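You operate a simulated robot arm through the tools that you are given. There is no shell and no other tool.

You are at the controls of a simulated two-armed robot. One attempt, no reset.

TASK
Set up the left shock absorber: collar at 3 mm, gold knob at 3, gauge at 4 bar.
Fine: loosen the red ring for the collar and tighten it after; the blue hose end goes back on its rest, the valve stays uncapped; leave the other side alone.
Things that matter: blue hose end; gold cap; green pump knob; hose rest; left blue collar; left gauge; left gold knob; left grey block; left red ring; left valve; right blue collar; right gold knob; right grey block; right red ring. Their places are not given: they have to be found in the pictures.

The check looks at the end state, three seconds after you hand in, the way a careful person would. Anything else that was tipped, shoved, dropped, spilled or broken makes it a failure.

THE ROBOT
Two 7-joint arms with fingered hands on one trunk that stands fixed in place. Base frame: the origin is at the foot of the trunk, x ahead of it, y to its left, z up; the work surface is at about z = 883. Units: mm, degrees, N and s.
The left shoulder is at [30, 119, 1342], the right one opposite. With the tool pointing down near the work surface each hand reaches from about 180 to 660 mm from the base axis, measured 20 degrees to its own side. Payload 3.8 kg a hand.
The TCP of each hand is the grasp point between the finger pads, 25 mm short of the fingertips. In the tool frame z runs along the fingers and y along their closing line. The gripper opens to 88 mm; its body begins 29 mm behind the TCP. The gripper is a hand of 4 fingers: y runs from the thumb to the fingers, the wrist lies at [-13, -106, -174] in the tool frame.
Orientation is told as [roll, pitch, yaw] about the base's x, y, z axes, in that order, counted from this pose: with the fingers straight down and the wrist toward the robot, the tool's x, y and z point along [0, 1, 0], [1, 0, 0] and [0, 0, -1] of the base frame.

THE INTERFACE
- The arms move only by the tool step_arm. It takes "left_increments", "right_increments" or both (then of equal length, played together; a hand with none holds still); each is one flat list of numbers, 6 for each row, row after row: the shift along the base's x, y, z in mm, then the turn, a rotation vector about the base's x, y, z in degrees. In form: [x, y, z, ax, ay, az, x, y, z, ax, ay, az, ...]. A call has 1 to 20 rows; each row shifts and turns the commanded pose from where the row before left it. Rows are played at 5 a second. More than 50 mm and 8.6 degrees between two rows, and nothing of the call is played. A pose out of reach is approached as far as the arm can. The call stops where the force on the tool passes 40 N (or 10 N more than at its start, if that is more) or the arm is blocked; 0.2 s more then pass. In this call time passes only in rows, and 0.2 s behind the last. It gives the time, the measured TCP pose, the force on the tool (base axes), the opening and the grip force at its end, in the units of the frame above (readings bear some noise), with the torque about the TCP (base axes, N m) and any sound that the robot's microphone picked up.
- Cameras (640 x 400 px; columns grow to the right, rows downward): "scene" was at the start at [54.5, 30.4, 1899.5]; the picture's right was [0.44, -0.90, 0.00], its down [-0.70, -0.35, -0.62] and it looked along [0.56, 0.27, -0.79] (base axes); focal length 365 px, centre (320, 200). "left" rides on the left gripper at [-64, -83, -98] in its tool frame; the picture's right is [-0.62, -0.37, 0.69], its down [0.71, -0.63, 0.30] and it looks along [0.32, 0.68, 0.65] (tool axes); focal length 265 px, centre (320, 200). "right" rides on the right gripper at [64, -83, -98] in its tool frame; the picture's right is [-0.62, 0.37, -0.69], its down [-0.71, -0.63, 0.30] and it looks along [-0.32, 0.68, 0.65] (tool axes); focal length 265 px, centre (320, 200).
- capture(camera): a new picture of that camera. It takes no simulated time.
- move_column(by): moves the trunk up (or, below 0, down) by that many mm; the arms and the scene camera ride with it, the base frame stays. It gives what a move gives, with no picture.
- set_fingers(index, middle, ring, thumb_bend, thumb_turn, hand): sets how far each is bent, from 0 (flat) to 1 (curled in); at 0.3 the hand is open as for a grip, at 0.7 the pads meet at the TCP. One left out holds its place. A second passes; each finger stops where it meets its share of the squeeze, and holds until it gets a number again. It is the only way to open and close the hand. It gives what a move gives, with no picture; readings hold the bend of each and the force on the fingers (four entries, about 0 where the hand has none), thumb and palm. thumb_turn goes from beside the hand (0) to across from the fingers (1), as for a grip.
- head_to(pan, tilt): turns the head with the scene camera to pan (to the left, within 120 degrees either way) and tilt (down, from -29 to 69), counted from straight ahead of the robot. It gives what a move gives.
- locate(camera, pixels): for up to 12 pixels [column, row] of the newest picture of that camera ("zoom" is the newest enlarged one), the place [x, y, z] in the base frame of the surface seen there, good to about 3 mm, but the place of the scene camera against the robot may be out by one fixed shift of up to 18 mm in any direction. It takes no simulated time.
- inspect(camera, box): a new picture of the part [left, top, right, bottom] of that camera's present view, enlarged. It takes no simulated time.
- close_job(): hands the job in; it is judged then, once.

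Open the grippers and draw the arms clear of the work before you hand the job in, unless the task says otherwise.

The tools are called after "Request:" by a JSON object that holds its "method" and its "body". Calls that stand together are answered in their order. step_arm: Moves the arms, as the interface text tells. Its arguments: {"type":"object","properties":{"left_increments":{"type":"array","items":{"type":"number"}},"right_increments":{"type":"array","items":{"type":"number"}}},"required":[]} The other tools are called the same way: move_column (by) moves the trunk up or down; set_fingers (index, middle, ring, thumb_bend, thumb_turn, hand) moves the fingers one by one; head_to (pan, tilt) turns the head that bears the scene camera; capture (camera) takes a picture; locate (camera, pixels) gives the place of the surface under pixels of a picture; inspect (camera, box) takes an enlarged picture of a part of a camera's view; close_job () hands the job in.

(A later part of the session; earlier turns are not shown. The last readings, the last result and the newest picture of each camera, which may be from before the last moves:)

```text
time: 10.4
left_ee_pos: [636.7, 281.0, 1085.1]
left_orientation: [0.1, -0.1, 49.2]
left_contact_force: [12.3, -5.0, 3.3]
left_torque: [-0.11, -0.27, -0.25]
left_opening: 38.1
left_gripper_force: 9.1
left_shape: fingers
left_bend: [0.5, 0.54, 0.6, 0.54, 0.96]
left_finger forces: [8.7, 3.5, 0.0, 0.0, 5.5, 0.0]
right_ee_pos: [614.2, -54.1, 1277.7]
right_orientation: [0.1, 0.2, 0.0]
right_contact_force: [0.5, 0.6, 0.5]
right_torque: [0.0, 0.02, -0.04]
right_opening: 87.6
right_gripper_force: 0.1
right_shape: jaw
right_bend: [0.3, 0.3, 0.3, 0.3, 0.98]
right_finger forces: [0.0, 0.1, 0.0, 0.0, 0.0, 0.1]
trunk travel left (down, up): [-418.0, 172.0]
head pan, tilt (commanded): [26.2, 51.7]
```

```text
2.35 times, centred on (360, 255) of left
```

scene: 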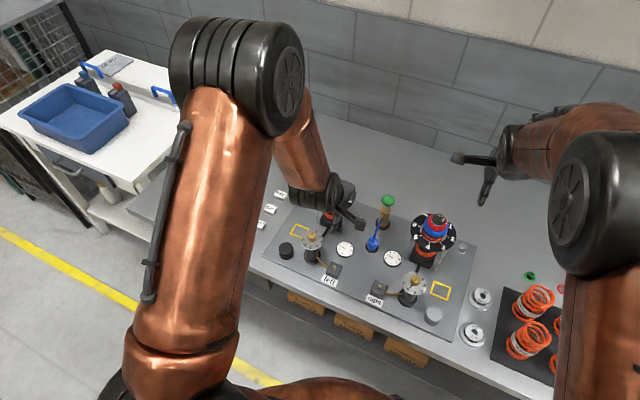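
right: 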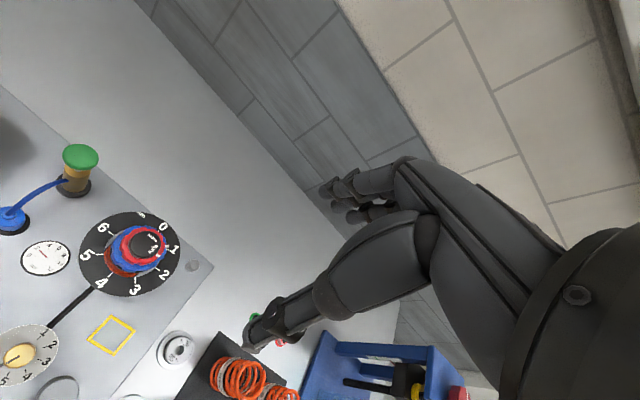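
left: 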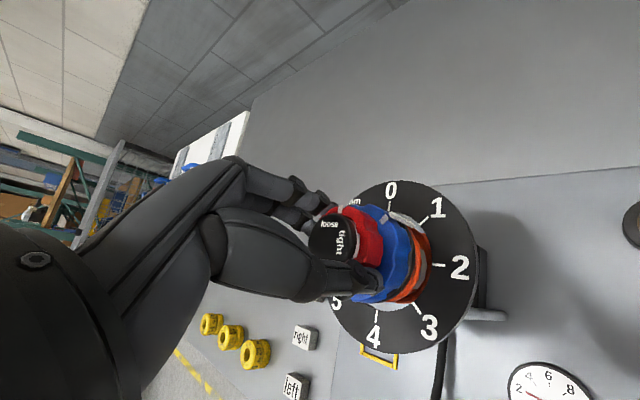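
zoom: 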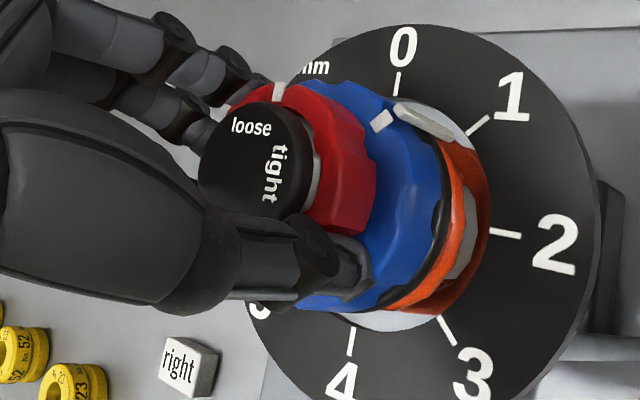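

The mark stays at "loose" while the torque builds, so the ring is fully loosened. I open the hand and look at the result.

Request:
{"method": "set_fingers", "body": {"hand": "left", "index": 0.3, "middle": 0.3, "ring": 0.3, "thumb_bend": 0.3}}

Request:
{"method": "capture", "body": {"camera": "left"}}

Request:
{"method": "inspect", "body": {"camera": "left", "box": [290, 170, 470, 340]}}

```text
time: 11.4
left_ee_pos: [634.4, 283.0, 1084.3]
left_orientation: [0.2, 0.0, 49.1]
left_contact_force: [-0.1, -0.9, -0.2]
left_torque: [-0.04, 0.02, 0.02]
left_opening: 84.2
left_gripper_force: 0.0
left_shape: fingers
left_bend: [0.3, 0.3, 0.3, 0.3, 0.97]
left_finger forces: [0.0, 0.1, 0.0, 0.0, 0.0, 0.0]
right_ee_pos: [611.3, -51.5, 1278.3]
right_orientation: [-0.1, 0.0, 0.1]
right_contact_force: [-0.1, 0.3, -0.4]
right_torque: [0.0, 0.0, -0.02]
right_opening: 87.7
right_gripper_force: 0.0
right_shape: jaw
right_bend: [0.3, 0.3, 0.3, 0.3, 0.98]
right_finger forces: [0.0, 0.1, 0.0, 0.0, 0.1, 0.0]
trunk travel left (down, up): [-418.0, 172.0]
head pan, tilt (commanded): [26.2, 51.7]
```

```text
taken
```

left: 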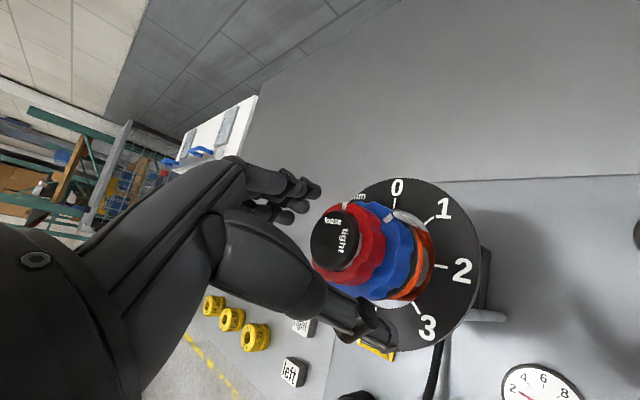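

```text
2.35 times, centred on (380, 255) of left
```

zoom: 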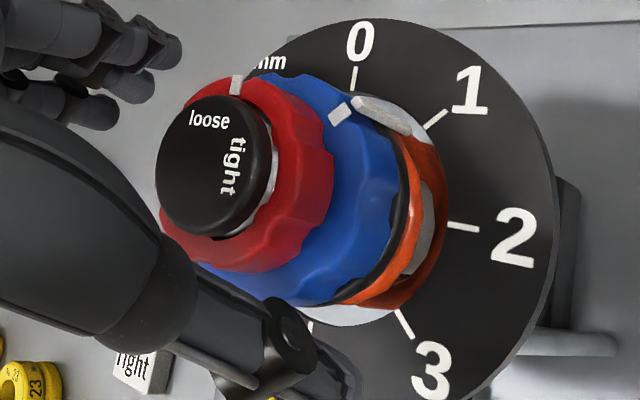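

The ring mark sits at "loose" and the collar bar points at about 1. I recentre (+2.8, -2.0) and descend 24 mm so the fingertips are at collar height.

Request:
{"method": "step_arm", "body": {"left_increments": [2.8, -2, -8, 0, 0, 0, 0, 0, -8, 0, 0, 0, 0, 0, -8, 0, 0, 0]}}

Request:
{"method": "set_fingers", "body": {"hand": "left", "index": 0.4, "middle": 0.4, "ring": 0.4, "thumb_bend": 0.4}}

Request:
{"method": "capture", "body": {"camera": "left"}}

Request:
{"method": "inspect", "body": {"camera": "left", "box": [250, 170, 430, 340]}}

Request:
{"method": "capture", "body": {"camera": "scene"}}

```text
time: 12.2
left_ee_pos: [639.7, 279.6, 1060.5]
left_orientation: [0.1, -0.1, 49.1]
left_contact_force: [-1.0, 0.4, -1.0]
left_torque: [0.01, -0.01, -0.01]
left_opening: 84.3
left_gripper_force: 0.1
left_shape: fingers
left_bend: [0.3, 0.3, 0.3, 0.3, 0.97]
left_finger forces: [0.0, 0.1, 0.0, 0.0, 0.0, 0.0]
right_ee_pos: [612.3, -52.4, 1278.6]
right_orientation: [0.1, 0.0, 0.0]
right_contact_force: [-0.1, 0.0, -0.3]
right_torque: [-0.02, 0.01, 0.03]
right_opening: 87.5
right_gripper_force: 0.1
right_shape: jaw
right_bend: [0.3, 0.3, 0.3, 0.3, 0.98]
right_finger forces: [0.1, 0.1, 0.1, 0.0, 0.0, 0.1]
trunk travel left (down, up): [-418.0, 172.0]
head pan, tilt (commanded): [26.2, 51.7]
```

```text
time: 13.2
left_ee_pos: [637.4, 280.2, 1060.9]
left_orientation: [0.0, 0.0, 49.1]
left_contact_force: [0.7, 0.5, 0.5]
left_torque: [0.02, 0.03, -0.01]
left_opening: 64.7
left_gripper_force: 0.2
left_shape: fingers
left_bend: [0.39, 0.4, 0.4, 0.4, 0.97]
left_finger forces: [0.5, 0.0, 0.0, 0.0, 0.0, 0.0]
right_ee_pos: [612.6, -52.5, 1278.4]
right_orientation: [-0.1, 0.1, 0.0]
right_contact_force: [0.3, -0.3, -0.6]
right_torque: [-0.01, -0.02, 0.01]
right_opening: 87.6
right_gripper_force: 0.1
right_shape: jaw
right_bend: [0.3, 0.3, 0.3, 0.3, 0.98]
right_finger forces: [0.1, 0.0, 0.0, 0.0, 0.0, 0.0]
trunk travel left (down, up): [-418.0, 172.0]
head pan, tilt (commanded): [26.2, 51.7]
```

```text
taken
```

left: 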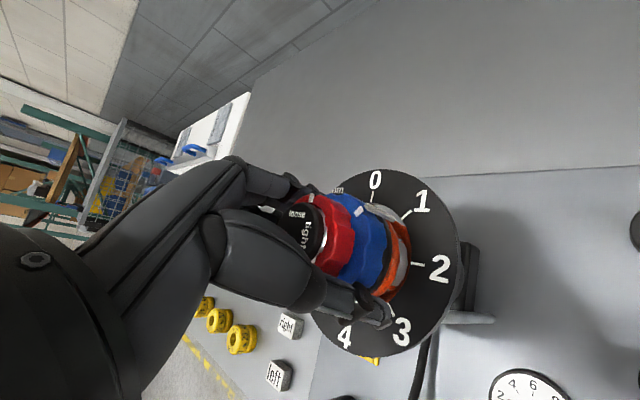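

```text
2.35 times, centred on (340, 255) of left
```

zoom: 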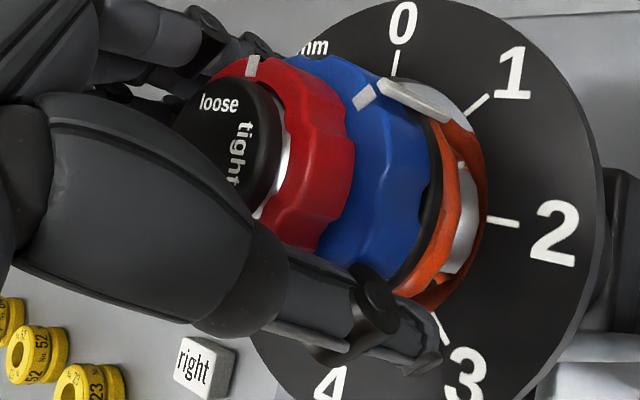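

```text
taken
```

scene: 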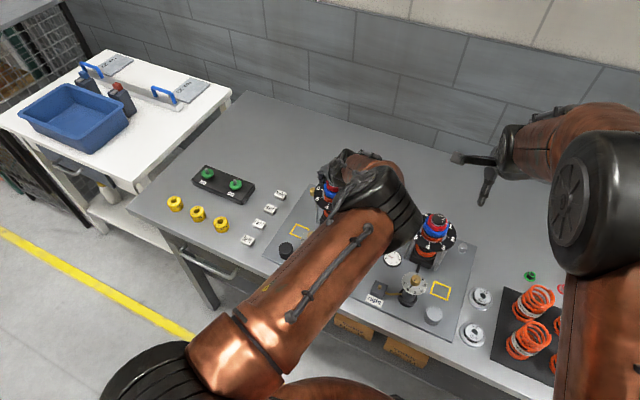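

The index just touches the collar. I close further until all meet it.

Request:
{"method": "set_fingers", "body": {"hand": "left", "index": 0.55, "middle": 0.55, "ring": 0.55, "thumb_bend": 0.55}}

Request:
{"method": "capture", "body": {"camera": "left"}}

Request:
{"method": "inspect", "body": {"camera": "left", "box": [250, 170, 430, 340]}}

```text
time: 14.2
left_ee_pos: [638.7, 280.8, 1062.2]
left_orientation: [0.0, 0.0, 49.2]
left_contact_force: [5.7, 7.1, 2.4]
left_torque: [0.24, -0.12, -0.03]
left_opening: 53.1
left_gripper_force: 11.3
left_shape: fingers
left_bend: [0.44, 0.48, 0.54, 0.47, 0.97]
left_finger forces: [9.2, 5.6, 0.8, 0.1, 7.0, 0.0]
right_ee_pos: [612.6, -50.1, 1277.9]
right_orientation: [0.1, 0.0, 0.1]
right_contact_force: [0.4, -1.0, 0.0]
right_torque: [0.03, 0.04, -0.01]
right_opening: 87.5
right_gripper_force: 0.1
right_shape: jaw
right_bend: [0.3, 0.3, 0.3, 0.3, 0.98]
right_finger forces: [0.0, 0.0, 0.1, 0.1, 0.0, 0.1]
trunk travel left (down, up): [-418.0, 172.0]
head pan, tilt (commanded): [26.2, 51.7]
```

```text
taken
```

left: 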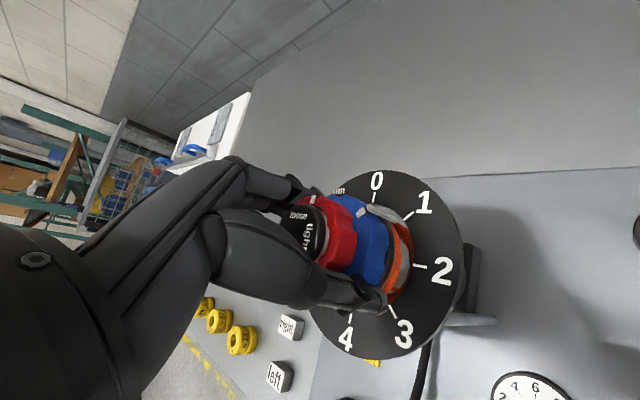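

```text
2.35 times, centred on (340, 255) of left
```

zoom: 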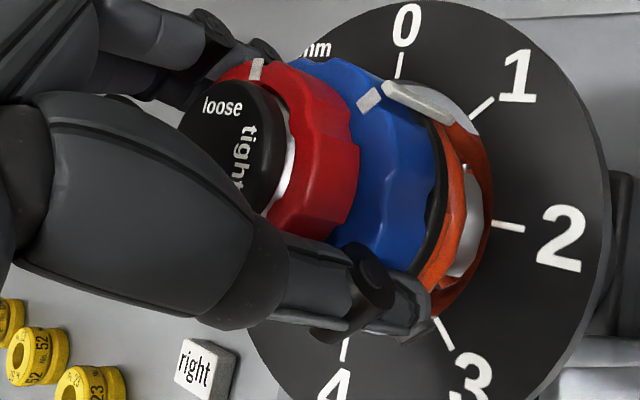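

The collar is held (index 9, middle 6, thumb 7 N). I turn clockwise 16° and check that the collar moves and the red ring does not.

Request:
{"method": "step_arm", "body": {"left_increments": [0.5, 0.5, 0, 0, 0, -5, 0, 0, 0, 0, 0, -5.5, 0, 0, 0, 0, 0, -5.5]}}

Request:
{"method": "capture", "body": {"camera": "left"}}

Request:
{"method": "inspect", "body": {"camera": "left", "box": [250, 170, 430, 340]}}

```text
time: 15.0
left_ee_pos: [639.0, 280.8, 1060.4]
left_orientation: [0.0, -0.1, 33.0]
left_contact_force: [2.6, 4.7, 4.4]
left_torque: [0.17, -0.13, 0.08]
left_opening: 53.1
left_gripper_force: 10.6
left_shape: fingers
left_bend: [0.44, 0.49, 0.54, 0.47, 0.97]
left_finger forces: [7.4, 4.9, 0.7, 0.0, 8.4, 0.1]
right_ee_pos: [612.0, -50.9, 1279.4]
right_orientation: [0.0, -0.1, 0.1]
right_contact_force: [-0.3, 0.4, 0.2]
right_torque: [0.01, 0.0, 0.02]
right_opening: 87.6
right_gripper_force: 0.0
right_shape: jaw
right_bend: [0.3, 0.3, 0.3, 0.3, 0.98]
right_finger forces: [0.1, 0.0, 0.0, 0.1, 0.1, 0.0]
trunk travel left (down, up): [-418.0, 172.0]
head pan, tilt (commanded): [26.2, 51.7]
```

```text
taken
```

left: 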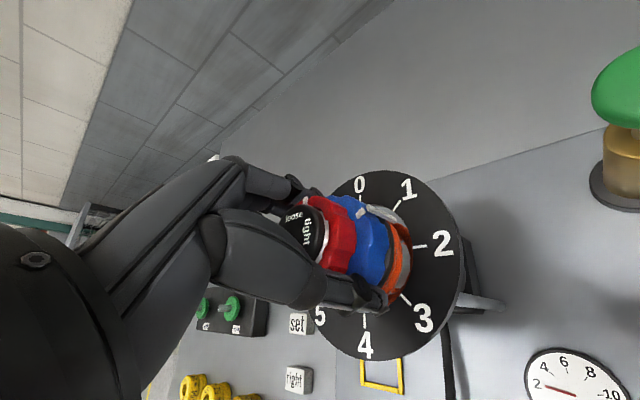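

```text
2.35 times, centred on (340, 255) of left
```

zoom: 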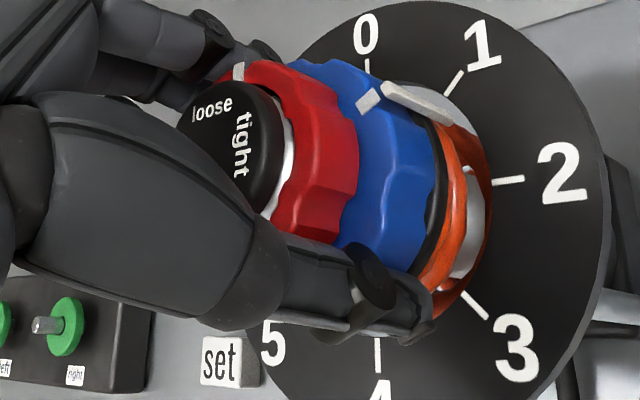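

The collar turns with the hand and the red ring stays at "loose". I continue clockwise by 40°.

Request:
{"method": "step_arm", "body": {"left_increments": [0, 0, 0, 0, 0, -8, 0, 0, 0, 0, 0, -8, 0, 0, 0, 0, 0, -8, 0, 0, 0, 0, 0, -8, 0, 0, 0, 0, 0, -8]}}

Request:
{"method": "capture", "body": {"camera": "left"}}

Request:
{"method": "inspect", "body": {"camera": "left", "box": [250, 170, 430, 340]}}

Request:
{"method": "inspect", "body": {"camera": "scene", "box": [310, 150, 390, 220]}}

```text
time: 16.2
left_ee_pos: [640.1, 281.2, 1060.4]
left_orientation: [0.0, -0.1, -7.1]
left_contact_force: [5.5, 2.6, 1.1]
left_torque: [0.07, -0.18, 0.05]
left_opening: 53.2
left_gripper_force: 10.3
left_shape: fingers
left_bend: [0.45, 0.49, 0.54, 0.47, 0.97]
left_finger forces: [7.2, 5.0, 0.5, 0.1, 7.9, 0.0]
right_ee_pos: [613.2, -50.5, 1278.9]
right_orientation: [0.0, 0.0, 0.1]
right_contact_force: [0.0, 0.2, -0.8]
right_torque: [0.0, 0.0, -0.03]
right_opening: 87.5
right_gripper_force: 0.0
right_shape: jaw
right_bend: [0.3, 0.3, 0.3, 0.3, 0.98]
right_finger forces: [0.0, 0.1, 0.0, 0.0, 0.0, 0.1]
trunk travel left (down, up): [-418.0, 172.0]
head pan, tilt (commanded): [26.2, 51.7]
```

```text
taken
```

left: 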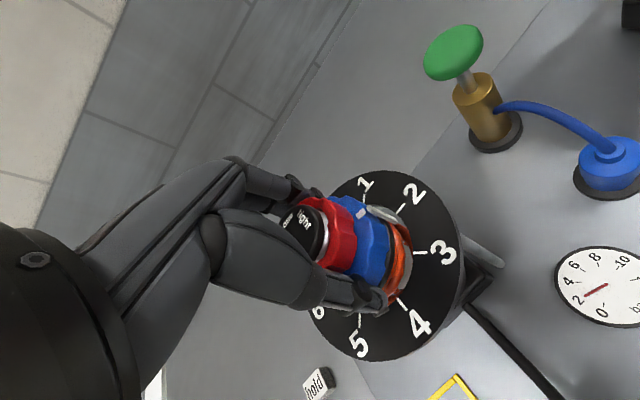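

```text
2.35 times, centred on (340, 255) of left
```

zoom: 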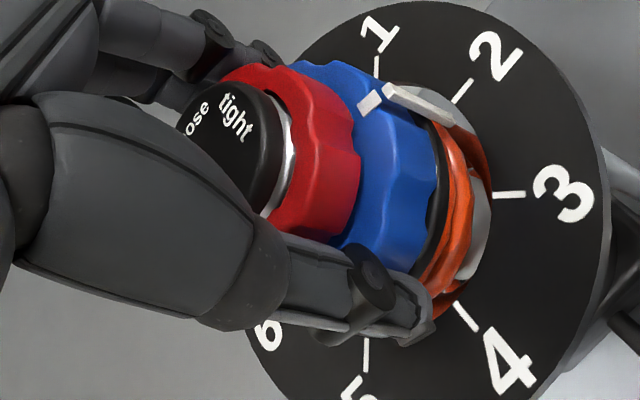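

```text
5.71 times, centred on (350, 185) of scene
```

zoom: 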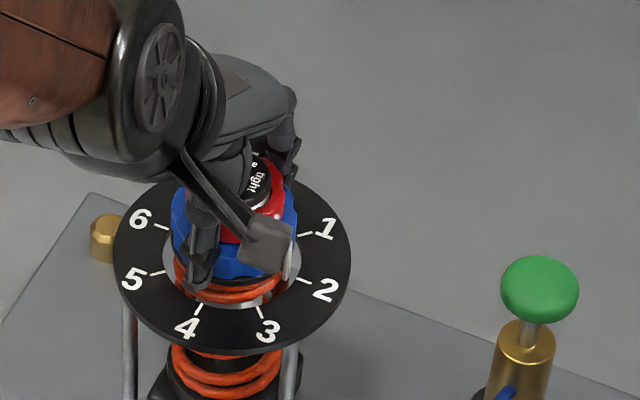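

About 56° done (reading near 2.2). I continue 30° more and then check the pointer against tick 3.

Request:
{"method": "step_arm", "body": {"left_increments": [-0.5, 0, 0, 0, 0, -7.5, 0, 0, 0, 0, 0, -7.5, 0, 0, 0, 0, 0, -7.5, 0, 0, 0, 0, 0, -7.5]}}

Request:
{"method": "capture", "body": {"camera": "left"}}

Request:
{"method": "inspect", "body": {"camera": "left", "box": [250, 170, 430, 340]}}

Request:
{"method": "inspect", "body": {"camera": "scene", "box": [310, 150, 390, 220]}}

```text
time: 17.2
left_ee_pos: [639.8, 280.8, 1060.0]
left_orientation: [0.0, -0.1, -37.0]
left_contact_force: [7.4, 0.5, -0.2]
left_torque: [0.02, -0.17, 0.03]
left_opening: 52.9
left_gripper_force: 10.7
left_shape: fingers
left_bend: [0.45, 0.49, 0.54, 0.47, 0.97]
left_finger forces: [7.2, 5.8, 1.1, 0.0, 8.0, 0.0]
right_ee_pos: [613.7, -51.6, 1276.5]
right_orientation: [0.0, 0.1, 0.0]
right_contact_force: [-0.1, -0.1, -0.5]
right_torque: [-0.02, -0.05, -0.02]
right_opening: 87.4
right_gripper_force: 0.0
right_shape: jaw
right_bend: [0.3, 0.3, 0.3, 0.3, 0.98]
right_finger forces: [0.0, 0.1, 0.0, 0.0, 0.0, 0.1]
trunk travel left (down, up): [-418.0, 172.0]
head pan, tilt (commanded): [26.2, 51.7]
```

```text
taken
```

left: 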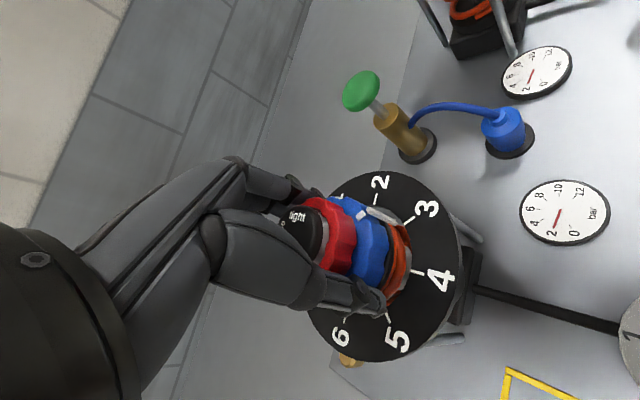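

```text
2.35 times, centred on (340, 255) of left
```

zoom: 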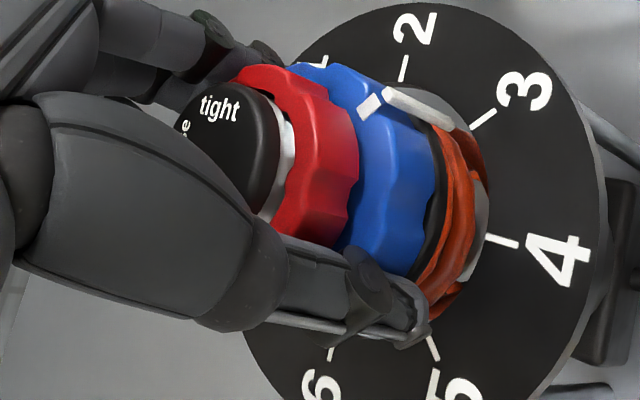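

```text
5.71 times, centred on (350, 185) of scene
```

zoom: 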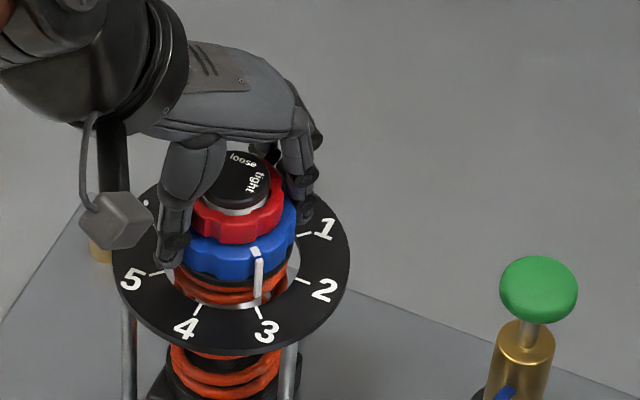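

The white bar is now close to tick 3. I zoom in more from both cameras to compare.

Request:
{"method": "inspect", "body": {"camera": "scene", "box": [335, 178, 367, 214]}}

Request:
{"method": "inspect", "body": {"camera": "left", "box": [340, 180, 430, 260]}}

Request:
{"method": "locate", "body": {"camera": "zoom", "pixels": [[300, 175], [290, 160], [380, 190], [430, 165], [330, 170], [345, 180]]}}

```text
11.11 times, centred on (351, 196) of scene
```

zoom: 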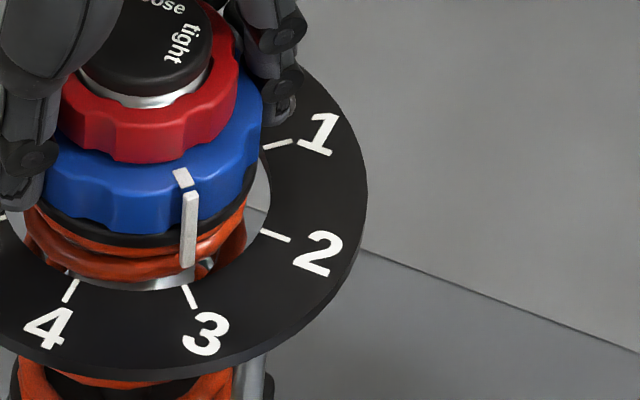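

```text
5.00 times, centred on (385, 220) of left
```

zoom: 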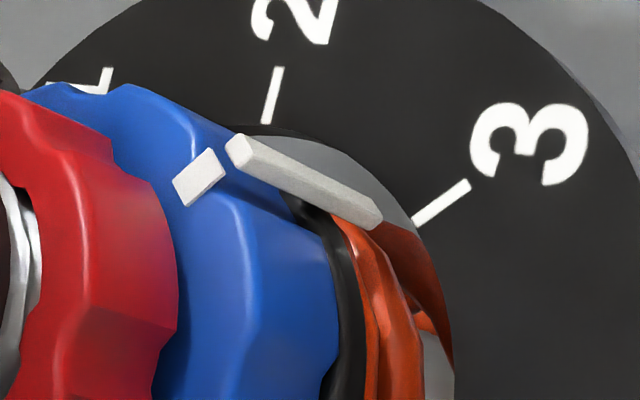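

```text
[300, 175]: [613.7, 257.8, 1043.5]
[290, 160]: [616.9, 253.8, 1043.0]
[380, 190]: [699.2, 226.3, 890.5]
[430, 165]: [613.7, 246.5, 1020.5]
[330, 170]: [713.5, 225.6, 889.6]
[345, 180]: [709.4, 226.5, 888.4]
```

Geometry in the scene zoom puts the bar at about -131.5°, some 4° short of tick 3 (-135°), matching the 86° turned so far. I turn 3.8° more.

Request:
{"method": "step_arm", "body": {"left_increments": [0, 0, 0, 0, 0, -3.8, 0, 0, 0, 0, 0, 0]}}

Request:
{"method": "inspect", "body": {"camera": "scene", "box": [335, 178, 367, 214]}}

Request:
{"method": "inspect", "body": {"camera": "left", "box": [340, 180, 430, 260]}}

```text
time: 17.8
left_ee_pos: [639.5, 280.6, 1060.0]
left_orientation: [0.1, 0.0, -40.8]
left_contact_force: [9.0, -0.2, -0.2]
left_torque: [-0.04, -0.18, 0.01]
left_opening: 52.9
left_gripper_force: 11.1
left_shape: fingers
left_bend: [0.45, 0.49, 0.54, 0.47, 0.98]
left_finger forces: [7.6, 6.1, 1.1, 0.0, 7.5, 0.0]
right_ee_pos: [612.2, -52.3, 1278.4]
right_orientation: [0.0, 0.1, 0.0]
right_contact_force: [-0.4, 1.1, -0.2]
right_torque: [0.01, 0.0, 0.01]
right_opening: 87.8
right_gripper_force: 0.1
right_shape: jaw
right_bend: [0.3, 0.3, 0.3, 0.3, 0.98]
right_finger forces: [0.1, 0.0, 0.0, 0.0, 0.0, 0.0]
trunk travel left (down, up): [-418.0, 172.0]
head pan, tilt (commanded): [26.2, 51.7]
```

```text
11.11 times, centred on (351, 196) of scene
```

zoom: 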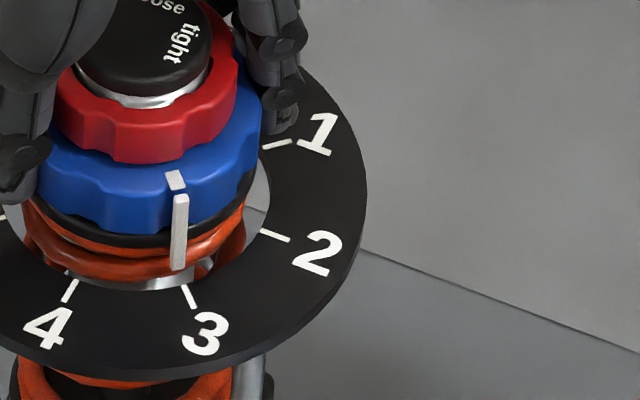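

```text
5.00 times, centred on (385, 220) of left
```

zoom: 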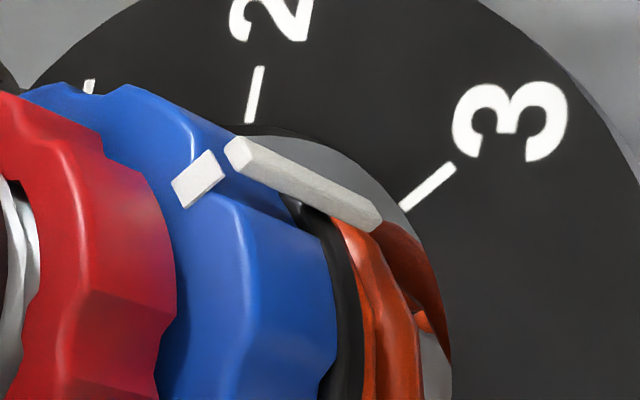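

The bar now lines up with tick 3 (computed about -135.5°). I release the collar and check again.

Request:
{"method": "set_fingers", "body": {"hand": "left", "index": 0.3, "middle": 0.3, "ring": 0.3, "thumb_bend": 0.3}}

Request:
{"method": "inspect", "body": {"camera": "scene", "box": [335, 178, 367, 214]}}

Request:
{"method": "capture", "body": {"camera": "left"}}

Request:
{"method": "inspect", "body": {"camera": "left", "box": [310, 180, 430, 280]}}

```text
time: 18.8
left_ee_pos: [639.5, 281.9, 1060.1]
left_orientation: [0.0, 0.0, -40.7]
left_contact_force: [-0.2, 0.6, -0.3]
left_torque: [0.02, 0.02, -0.01]
left_opening: 84.5
left_gripper_force: 0.0
left_shape: fingers
left_bend: [0.3, 0.3, 0.3, 0.3, 0.98]
left_finger forces: [0.0, 0.0, 0.2, 0.1, 0.0, 0.1]
right_ee_pos: [612.9, -52.6, 1278.6]
right_orientation: [0.0, 0.0, 0.0]
right_contact_force: [0.6, -0.2, 0.3]
right_torque: [-0.01, 0.01, -0.02]
right_opening: 87.4
right_gripper_force: 0.0
right_shape: jaw
right_bend: [0.3, 0.3, 0.3, 0.3, 0.98]
right_finger forces: [0.0, 0.1, 0.1, 0.0, 0.0, 0.0]
trunk travel left (down, up): [-418.0, 172.0]
head pan, tilt (commanded): [26.2, 51.7]
```

```text
11.11 times, centred on (351, 196) of scene
```

zoom: 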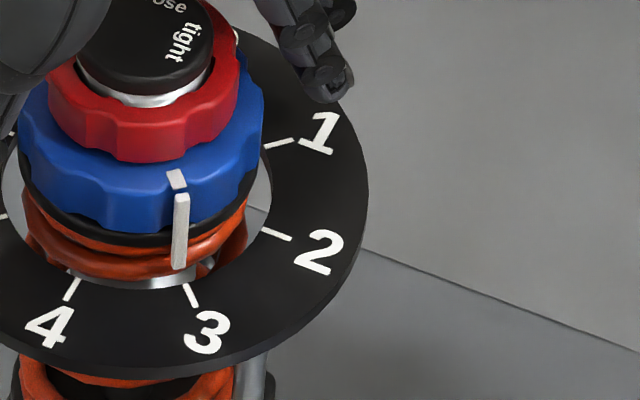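

```text
taken
```

left: 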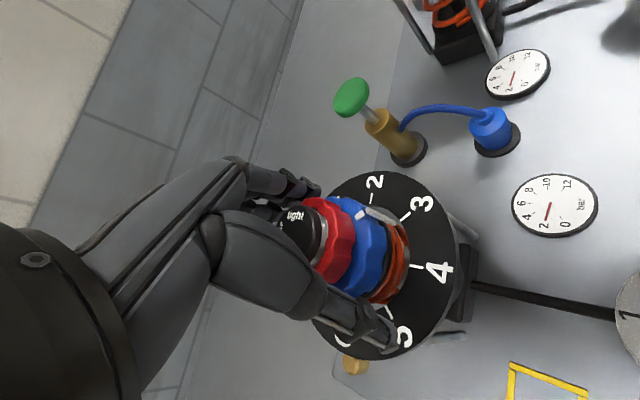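

```text
4.00 times, centred on (370, 230) of left
```

zoom: 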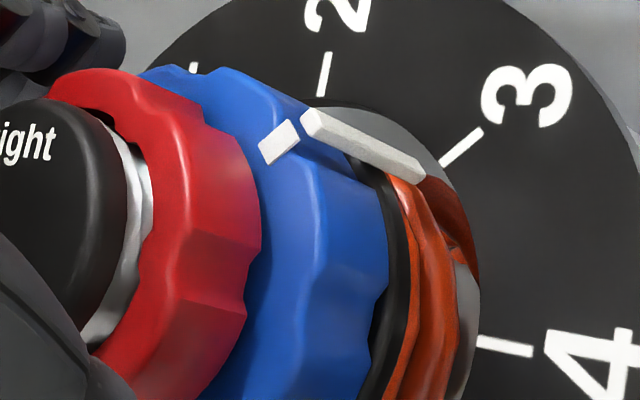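

The collar holds at 3. I lift clear, swing the open hand back counter-clockwise by 88° above the cap, to regrip the red ring.

Request:
{"method": "step_arm", "body": {"left_increments": [0, 0, 25, 0, 0, 0, 0, 0, 25, 0, 0, 0, -0.2, 0, 0, 0, 0, 8, -0.2, 0, 0, 0, 0, 8, -0.2, 0, 0, 0, 0, 8, -0.2, 0, 0, 0, 0, 8, -0.2, -0.1, 0, 0, 0, 8, -0.2, -0.1, 0, 0, 0, 8, -0.2, -0.1, 0, 0, 0, 8, -0.2, -0.1, 0, 0, 0, 8, -0.2, -0.1, 0, 0, 0, 8, -0.2, -0.1, 0, 0, 0, 8, -0.2, -0.1, 0, 0, 0, 8]}}

Request:
{"method": "capture", "body": {"camera": "left"}}

Request:
{"method": "inspect", "body": {"camera": "left", "box": [310, 170, 490, 340]}}

```text
time: 21.6
left_ee_pos: [637.5, 279.1, 1111.1]
left_orientation: [0.0, 0.0, 47.3]
left_contact_force: [0.3, -0.6, -0.9]
left_torque: [0.02, 0.0, 0.0]
left_opening: 84.6
left_gripper_force: 0.1
left_shape: fingers
left_bend: [0.3, 0.3, 0.3, 0.3, 0.98]
left_finger forces: [0.0, 0.0, 0.1, 0.0, 0.1, 0.0]
right_ee_pos: [611.5, -52.9, 1278.5]
right_orientation: [0.0, 0.0, 0.0]
right_contact_force: [-1.0, -0.2, -0.3]
right_torque: [0.02, 0.03, 0.03]
right_opening: 87.9
right_gripper_force: 0.0
right_shape: jaw
right_bend: [0.3, 0.3, 0.3, 0.3, 0.98]
right_finger forces: [0.0, 0.0, 0.1, 0.0, 0.0, 0.2]
trunk travel left (down, up): [-418.0, 172.0]
head pan, tilt (commanded): [26.2, 51.7]
```

```text
taken
```

left: 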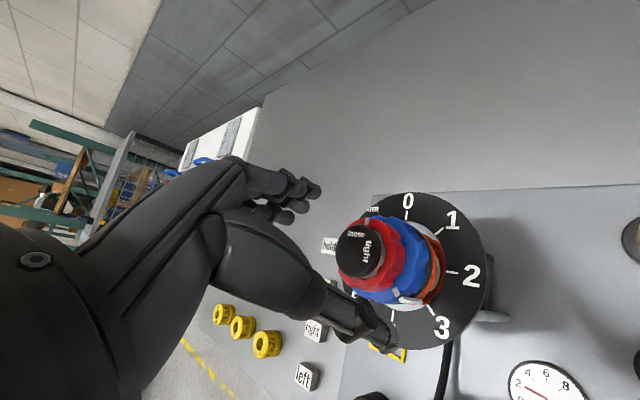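

```text
2.35 times, centred on (400, 255) of left
```

zoom: 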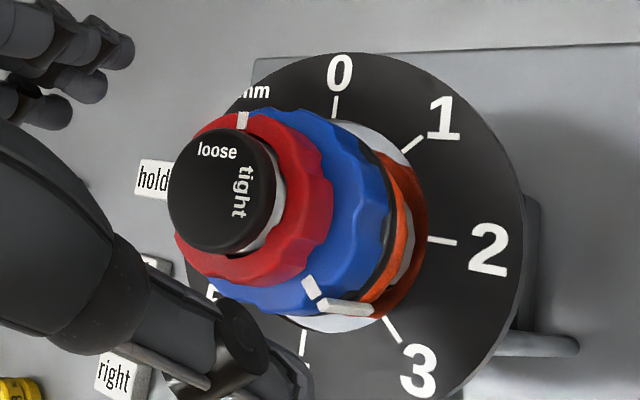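

The red mark is still at "loose" and the collar bar points to 3. I descend 26 mm to ring level and close the fingers.

Request:
{"method": "step_arm", "body": {"left_increments": [0, 0.7, -13, 0, 0, 0, 0, 0.7, -13, 0, 0, 0]}}

Request:
{"method": "set_fingers", "body": {"hand": "left", "index": 0.6, "middle": 0.6, "ring": 0.6, "thumb_bend": 0.6}}

Request:
{"method": "capture", "body": {"camera": "left"}}

Request:
{"method": "inspect", "body": {"camera": "left", "box": [270, 170, 450, 340]}}

```text
time: 22.2
left_ee_pos: [637.1, 282.5, 1085.2]
left_orientation: [0.1, 0.0, 47.3]
left_contact_force: [-0.8, 0.2, 0.2]
left_torque: [0.0, 0.0, 0.0]
left_opening: 84.2
left_gripper_force: 0.1
left_shape: fingers
left_bend: [0.3, 0.3, 0.3, 0.3, 0.98]
left_finger forces: [0.0, 0.0, 0.1, 0.0, 0.0, 0.1]
right_ee_pos: [613.5, -52.6, 1277.6]
right_orientation: [0.0, 0.1, 0.0]
right_contact_force: [-0.2, -0.4, 0.6]
right_torque: [0.01, -0.02, -0.02]
right_opening: 87.6
right_gripper_force: 0.0
right_shape: jaw
right_bend: [0.3, 0.3, 0.3, 0.3, 0.98]
right_finger forces: [0.0, 0.0, 0.1, 0.0, 0.0, 0.1]
trunk travel left (down, up): [-418.0, 172.0]
head pan, tilt (commanded): [26.2, 51.7]
```

```text
time: 23.2
left_ee_pos: [637.9, 282.9, 1084.6]
left_orientation: [-0.1, 0.1, 47.3]
left_contact_force: [1.9, 5.1, -0.8]
left_torque: [0.11, -0.07, 0.01]
left_opening: 39.4
left_gripper_force: 8.0
left_shape: fingers
left_bend: [0.51, 0.55, 0.6, 0.53, 0.97]
left_finger forces: [6.2, 3.7, 0.1, 0.0, 5.5, 0.0]
right_ee_pos: [613.0, -51.8, 1277.7]
right_orientation: [0.1, -0.1, 0.1]
right_contact_force: [-0.2, 0.7, 0.0]
right_torque: [-0.01, 0.02, 0.01]
right_opening: 88.0
right_gripper_force: 0.1
right_shape: jaw
right_bend: [0.3, 0.3, 0.3, 0.3, 0.98]
right_finger forces: [0.0, 0.0, 0.0, 0.0, 0.0, 0.0]
trunk travel left (down, up): [-418.0, 172.0]
head pan, tilt (commanded): [26.2, 51.7]
```

```text
taken
```

left: 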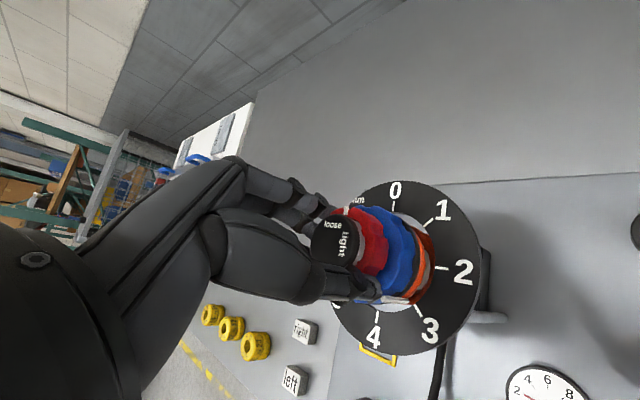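

```text
2.35 times, centred on (360, 255) of left
```

zoom: 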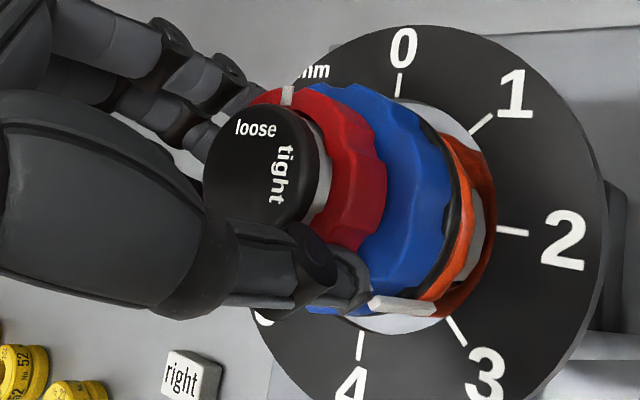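

The thumb tip is near the collar's white bar at (375, 305) in the zoom. I look closer to see whether it clears the collar before turning.

Request:
{"method": "inspect", "body": {"camera": "left", "box": [330, 230, 410, 310]}}

Request:
{"method": "capture", "body": {"camera": "scene"}}

Request:
{"method": "capture", "body": {"camera": "right"}}

```text
5.00 times, centred on (370, 270) of left
```

zoom: 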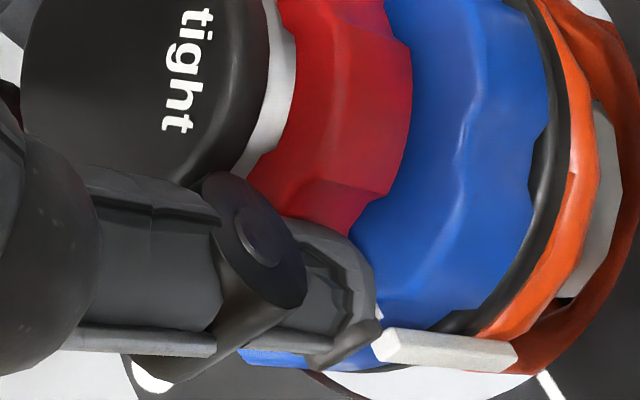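

```text
taken
```

scene: 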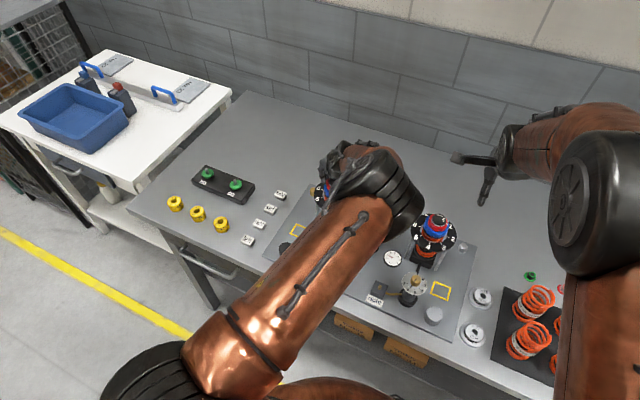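

```text
taken
```

right: 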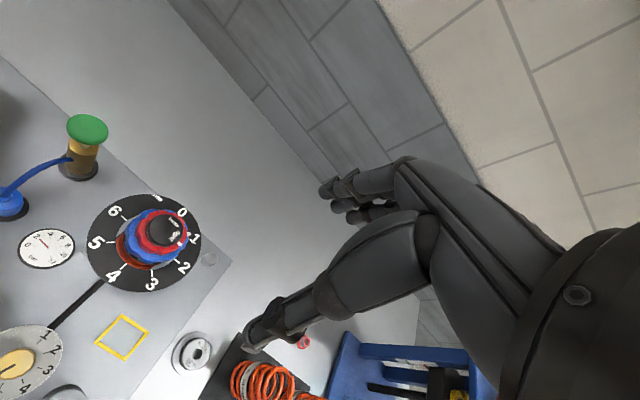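

The thumb tip sits just above the top of the bar with little clearance. I loosen, raise 3.5 mm, and regrip the ring.

Request:
{"method": "set_fingers", "body": {"hand": "left", "index": 0.42, "middle": 0.42, "ring": 0.42, "thumb_bend": 0.42}}

Request:
{"method": "step_arm", "body": {"left_increments": [0, 0, 3.5, 0, 0, 0]}}

Request:
{"method": "set_fingers", "body": {"hand": "left", "index": 0.6, "middle": 0.6, "ring": 0.6, "thumb_bend": 0.6}}

Request:
{"method": "inspect", "body": {"camera": "left", "box": [330, 230, 410, 310]}}

```text
time: 24.2
left_ee_pos: [637.0, 280.8, 1084.6]
left_orientation: [-0.1, 0.0, 47.3]
left_contact_force: [-0.2, 0.7, -0.3]
left_torque: [0.0, -0.02, 0.0]
left_opening: 58.7
left_gripper_force: 0.1
left_shape: fingers
left_bend: [0.42, 0.42, 0.42, 0.42, 0.97]
left_finger forces: [0.1, 0.1, 0.0, 0.1, 0.0, 0.0]
right_ee_pos: [612.7, -51.2, 1278.4]
right_orientation: [0.0, 0.0, 0.0]
right_contact_force: [0.3, 0.7, 0.3]
right_torque: [0.02, -0.03, 0.03]
right_opening: 87.6
right_gripper_force: 0.0
right_shape: jaw
right_bend: [0.3, 0.3, 0.3, 0.3, 0.98]
right_finger forces: [0.0, 0.1, 0.0, 0.1, 0.0, 0.0]
trunk travel left (down, up): [-418.0, 172.0]
head pan, tilt (commanded): [26.2, 51.7]
```

```text
time: 24.6
left_ee_pos: [636.0, 280.5, 1088.8]
left_orientation: [0.0, 0.1, 47.4]
left_contact_force: [-0.2, -0.1, 0.0]
left_torque: [-0.04, 0.0, -0.02]
left_opening: 58.7
left_gripper_force: 0.0
left_shape: fingers
left_bend: [0.42, 0.42, 0.42, 0.42, 0.97]
left_finger forces: [0.0, 0.0, 0.0, 0.0, 0.0, 0.0]
right_ee_pos: [612.1, -50.9, 1278.5]
right_orientation: [-0.1, 0.0, 0.0]
right_contact_force: [-0.2, 0.1, -0.3]
right_torque: [0.03, -0.02, 0.0]
right_opening: 87.4
right_gripper_force: 0.0
right_shape: jaw
right_bend: [0.3, 0.3, 0.3, 0.3, 0.98]
right_finger forces: [0.1, 0.0, 0.0, 0.0, 0.0, 0.0]
trunk travel left (down, up): [-418.0, 172.0]
head pan, tilt (commanded): [26.2, 51.7]
```

```text
time: 25.6
left_ee_pos: [637.5, 282.2, 1088.0]
left_orientation: [0.0, -0.1, 47.4]
left_contact_force: [3.9, 4.5, 1.4]
left_torque: [0.17, -0.08, 0.01]
left_opening: 38.9
left_gripper_force: 7.6
left_shape: fingers
left_bend: [0.51, 0.55, 0.6, 0.53, 0.97]
left_finger forces: [6.3, 4.1, 0.0, 0.1, 5.2, 0.0]
right_ee_pos: [611.3, -51.9, 1278.4]
right_orientation: [0.0, 0.0, 0.1]
right_contact_force: [0.1, 0.0, 0.2]
right_torque: [0.01, 0.01, 0.02]
right_opening: 87.7
right_gripper_force: 0.1
right_shape: jaw
right_bend: [0.3, 0.3, 0.3, 0.3, 0.98]
right_finger forces: [0.1, 0.1, 0.0, 0.0, 0.0, 0.0]
trunk travel left (down, up): [-418.0, 172.0]
head pan, tilt (commanded): [26.2, 51.7]
```

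```text
5.00 times, centred on (370, 270) of left
```

zoom: 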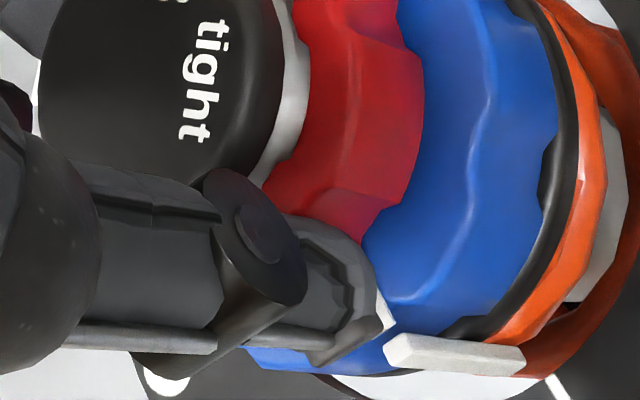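

Now there is clearance below the thumb and a secure ring grip. I turn clockwise 24° and check the collar does not follow.

Request:
{"method": "step_arm", "body": {"left_increments": [0.3, 0.3, 0, 0, 0, -8, 0, 0, 0, 0, 0, -8, 0, 0, 0, 0, 0, -8]}}

Request:
{"method": "capture", "body": {"camera": "left"}}

Request:
{"method": "inspect", "body": {"camera": "left", "box": [270, 170, 450, 340]}}

```text
time: 26.4
left_ee_pos: [638.1, 283.8, 1088.1]
left_orientation: [0.1, -0.1, 23.2]
left_contact_force: [5.0, 4.2, 2.6]
left_torque: [0.09, -0.16, 0.05]
left_opening: 39.1
left_gripper_force: 8.4
left_shape: fingers
left_bend: [0.5, 0.55, 0.6, 0.54, 0.97]
left_finger forces: [7.0, 4.7, 0.1, 0.1, 4.7, 0.1]
right_ee_pos: [612.1, -51.9, 1277.4]
right_orientation: [-0.1, 0.0, 0.0]
right_contact_force: [-0.3, 1.4, 0.6]
right_torque: [0.01, -0.05, 0.0]
right_opening: 87.6
right_gripper_force: 0.1
right_shape: jaw
right_bend: [0.3, 0.3, 0.3, 0.3, 0.98]
right_finger forces: [0.1, 0.0, 0.1, 0.0, 0.0, 0.0]
trunk travel left (down, up): [-418.0, 172.0]
head pan, tilt (commanded): [26.2, 51.7]
```

```text
taken
```

left: 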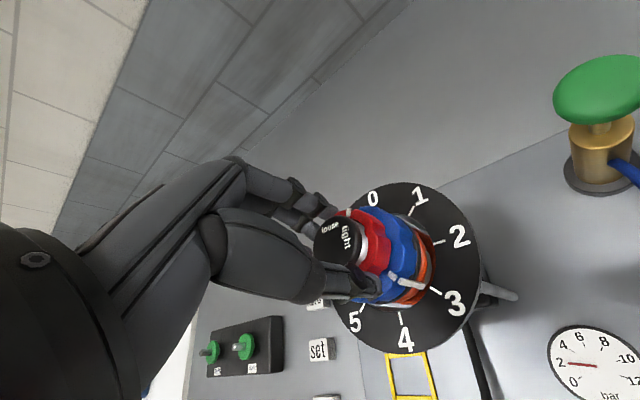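

```text
2.35 times, centred on (360, 255) of left
```

zoom: 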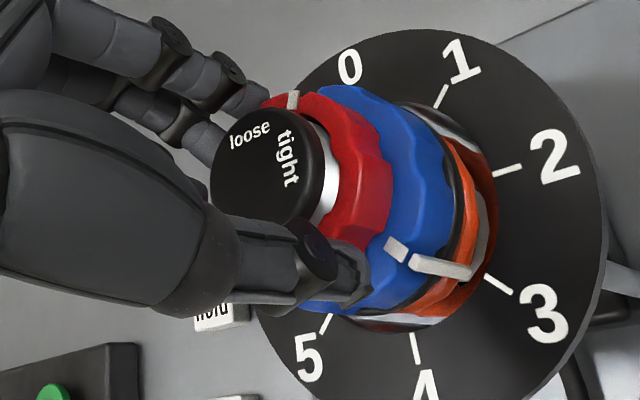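

The ring turns, the collar bar stays by 3. I continue clockwise by 40°.

Request:
{"method": "step_arm", "body": {"left_increments": [0, -0.3, 0, 0, 0, -8, 0, -0.3, 0, 0, 0, -8, 0, -0.3, 0, 0, 0, -8, 0, -0.3, 0, 0, 0, -8, 0, 0, 0, 0, 0, -8]}}

Request:
{"method": "capture", "body": {"camera": "left"}}

Request:
{"method": "inspect", "body": {"camera": "left", "box": [270, 170, 450, 340]}}

```text
time: 27.6
left_ee_pos: [637.6, 280.2, 1088.3]
left_orientation: [0.1, -0.1, -16.9]
left_contact_force: [9.8, 4.1, 5.0]
left_torque: [0.08, -0.33, 0.0]
left_opening: 39.0
left_gripper_force: 8.8
left_shape: fingers
left_bend: [0.5, 0.54, 0.6, 0.54, 0.99]
left_finger forces: [6.4, 7.0, 0.0, 0.0, 4.5, 0.0]
right_ee_pos: [613.9, -51.3, 1278.3]
right_orientation: [0.0, 0.1, 0.0]
right_contact_force: [-0.3, 0.3, 0.4]
right_torque: [-0.01, 0.0, -0.01]
right_opening: 87.5
right_gripper_force: 0.1
right_shape: jaw
right_bend: [0.3, 0.3, 0.3, 0.3, 0.98]
right_finger forces: [0.0, 0.0, 0.0, 0.0, 0.0, 0.0]
trunk travel left (down, up): [-418.0, 172.0]
head pan, tilt (commanded): [26.2, 51.7]
```

```text
taken
```

left: 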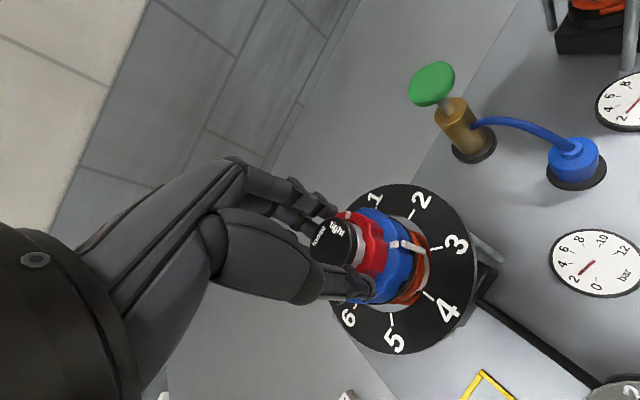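

```text
2.35 times, centred on (360, 255) of left
```

zoom: 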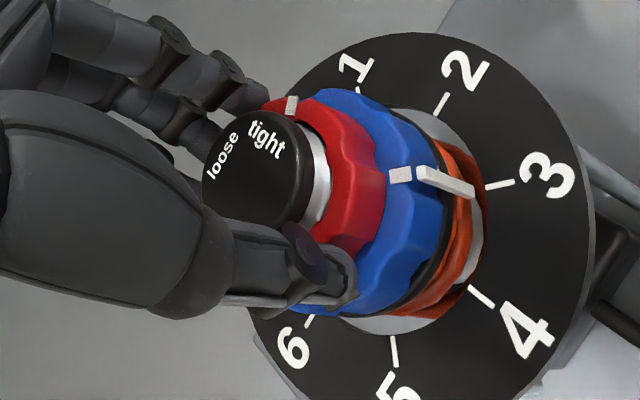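

The ring mark is approaching "tight" while the bar stays on 3. I continue 24° and watch the torque for the stop.

Request:
{"method": "step_arm", "body": {"left_increments": [0, 0.1, 0, 0, 0, -8, 0, 0.1, 0, 0, 0, -8, 0, 0.1, 0, 0, 0, -8]}}

Request:
{"method": "capture", "body": {"camera": "left"}}

Request:
{"method": "inspect", "body": {"camera": "left", "box": [270, 170, 450, 340]}}

Request:
{"method": "inspect", "body": {"camera": "scene", "box": [325, 165, 371, 214]}}

```text
time: 28.4
left_ee_pos: [638.2, 280.8, 1087.1]
left_orientation: [0.2, -0.2, -40.8]
left_contact_force: [12.8, 2.1, 5.8]
left_torque: [0.02, -0.33, 0.08]
left_opening: 38.6
left_gripper_force: 8.6
left_shape: fingers
left_bend: [0.5, 0.53, 0.6, 0.54, 0.99]
left_finger forces: [5.6, 7.4, 0.3, 0.0, 4.4, 0.0]
right_ee_pos: [612.7, -52.3, 1277.4]
right_orientation: [0.0, 0.1, 0.0]
right_contact_force: [-0.6, 0.8, 0.5]
right_torque: [0.04, 0.01, 0.0]
right_opening: 87.5
right_gripper_force: 0.1
right_shape: jaw
right_bend: [0.3, 0.3, 0.3, 0.3, 0.98]
right_finger forces: [0.0, 0.1, 0.1, 0.1, 0.1, 0.0]
trunk travel left (down, up): [-418.0, 172.0]
head pan, tilt (commanded): [26.2, 51.7]
```

```text
taken
```

left: 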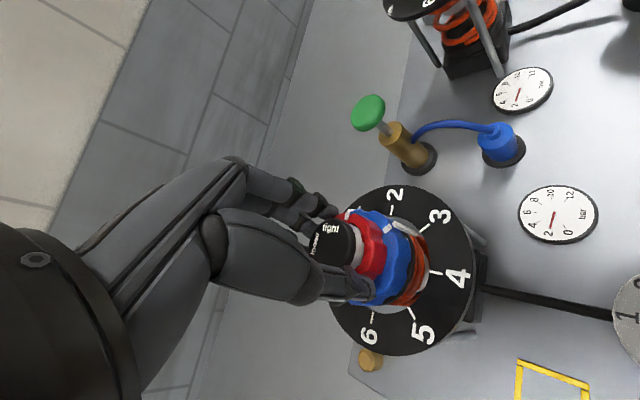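

```text
2.35 times, centred on (360, 255) of left
```

zoom: 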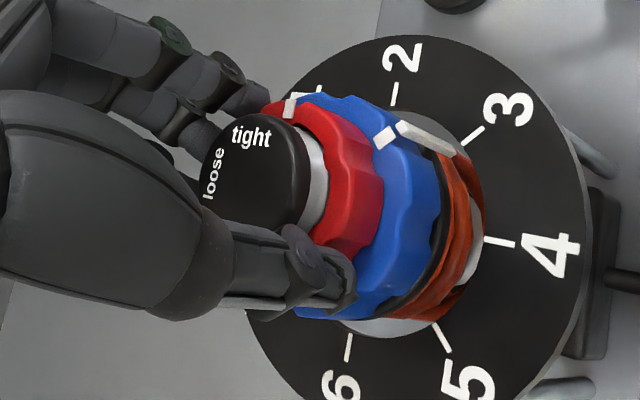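

```text
8.16 times, centred on (348, 190) of scene
```

zoom: 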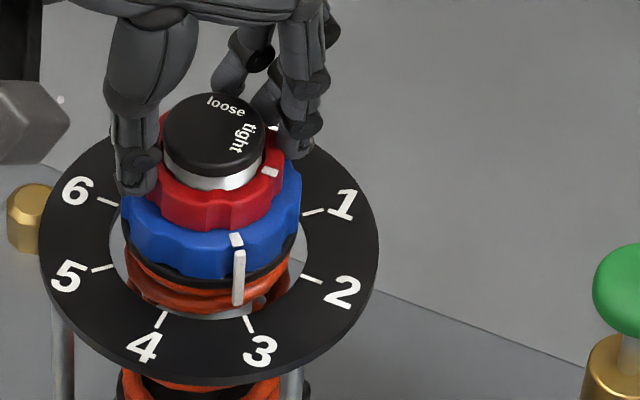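

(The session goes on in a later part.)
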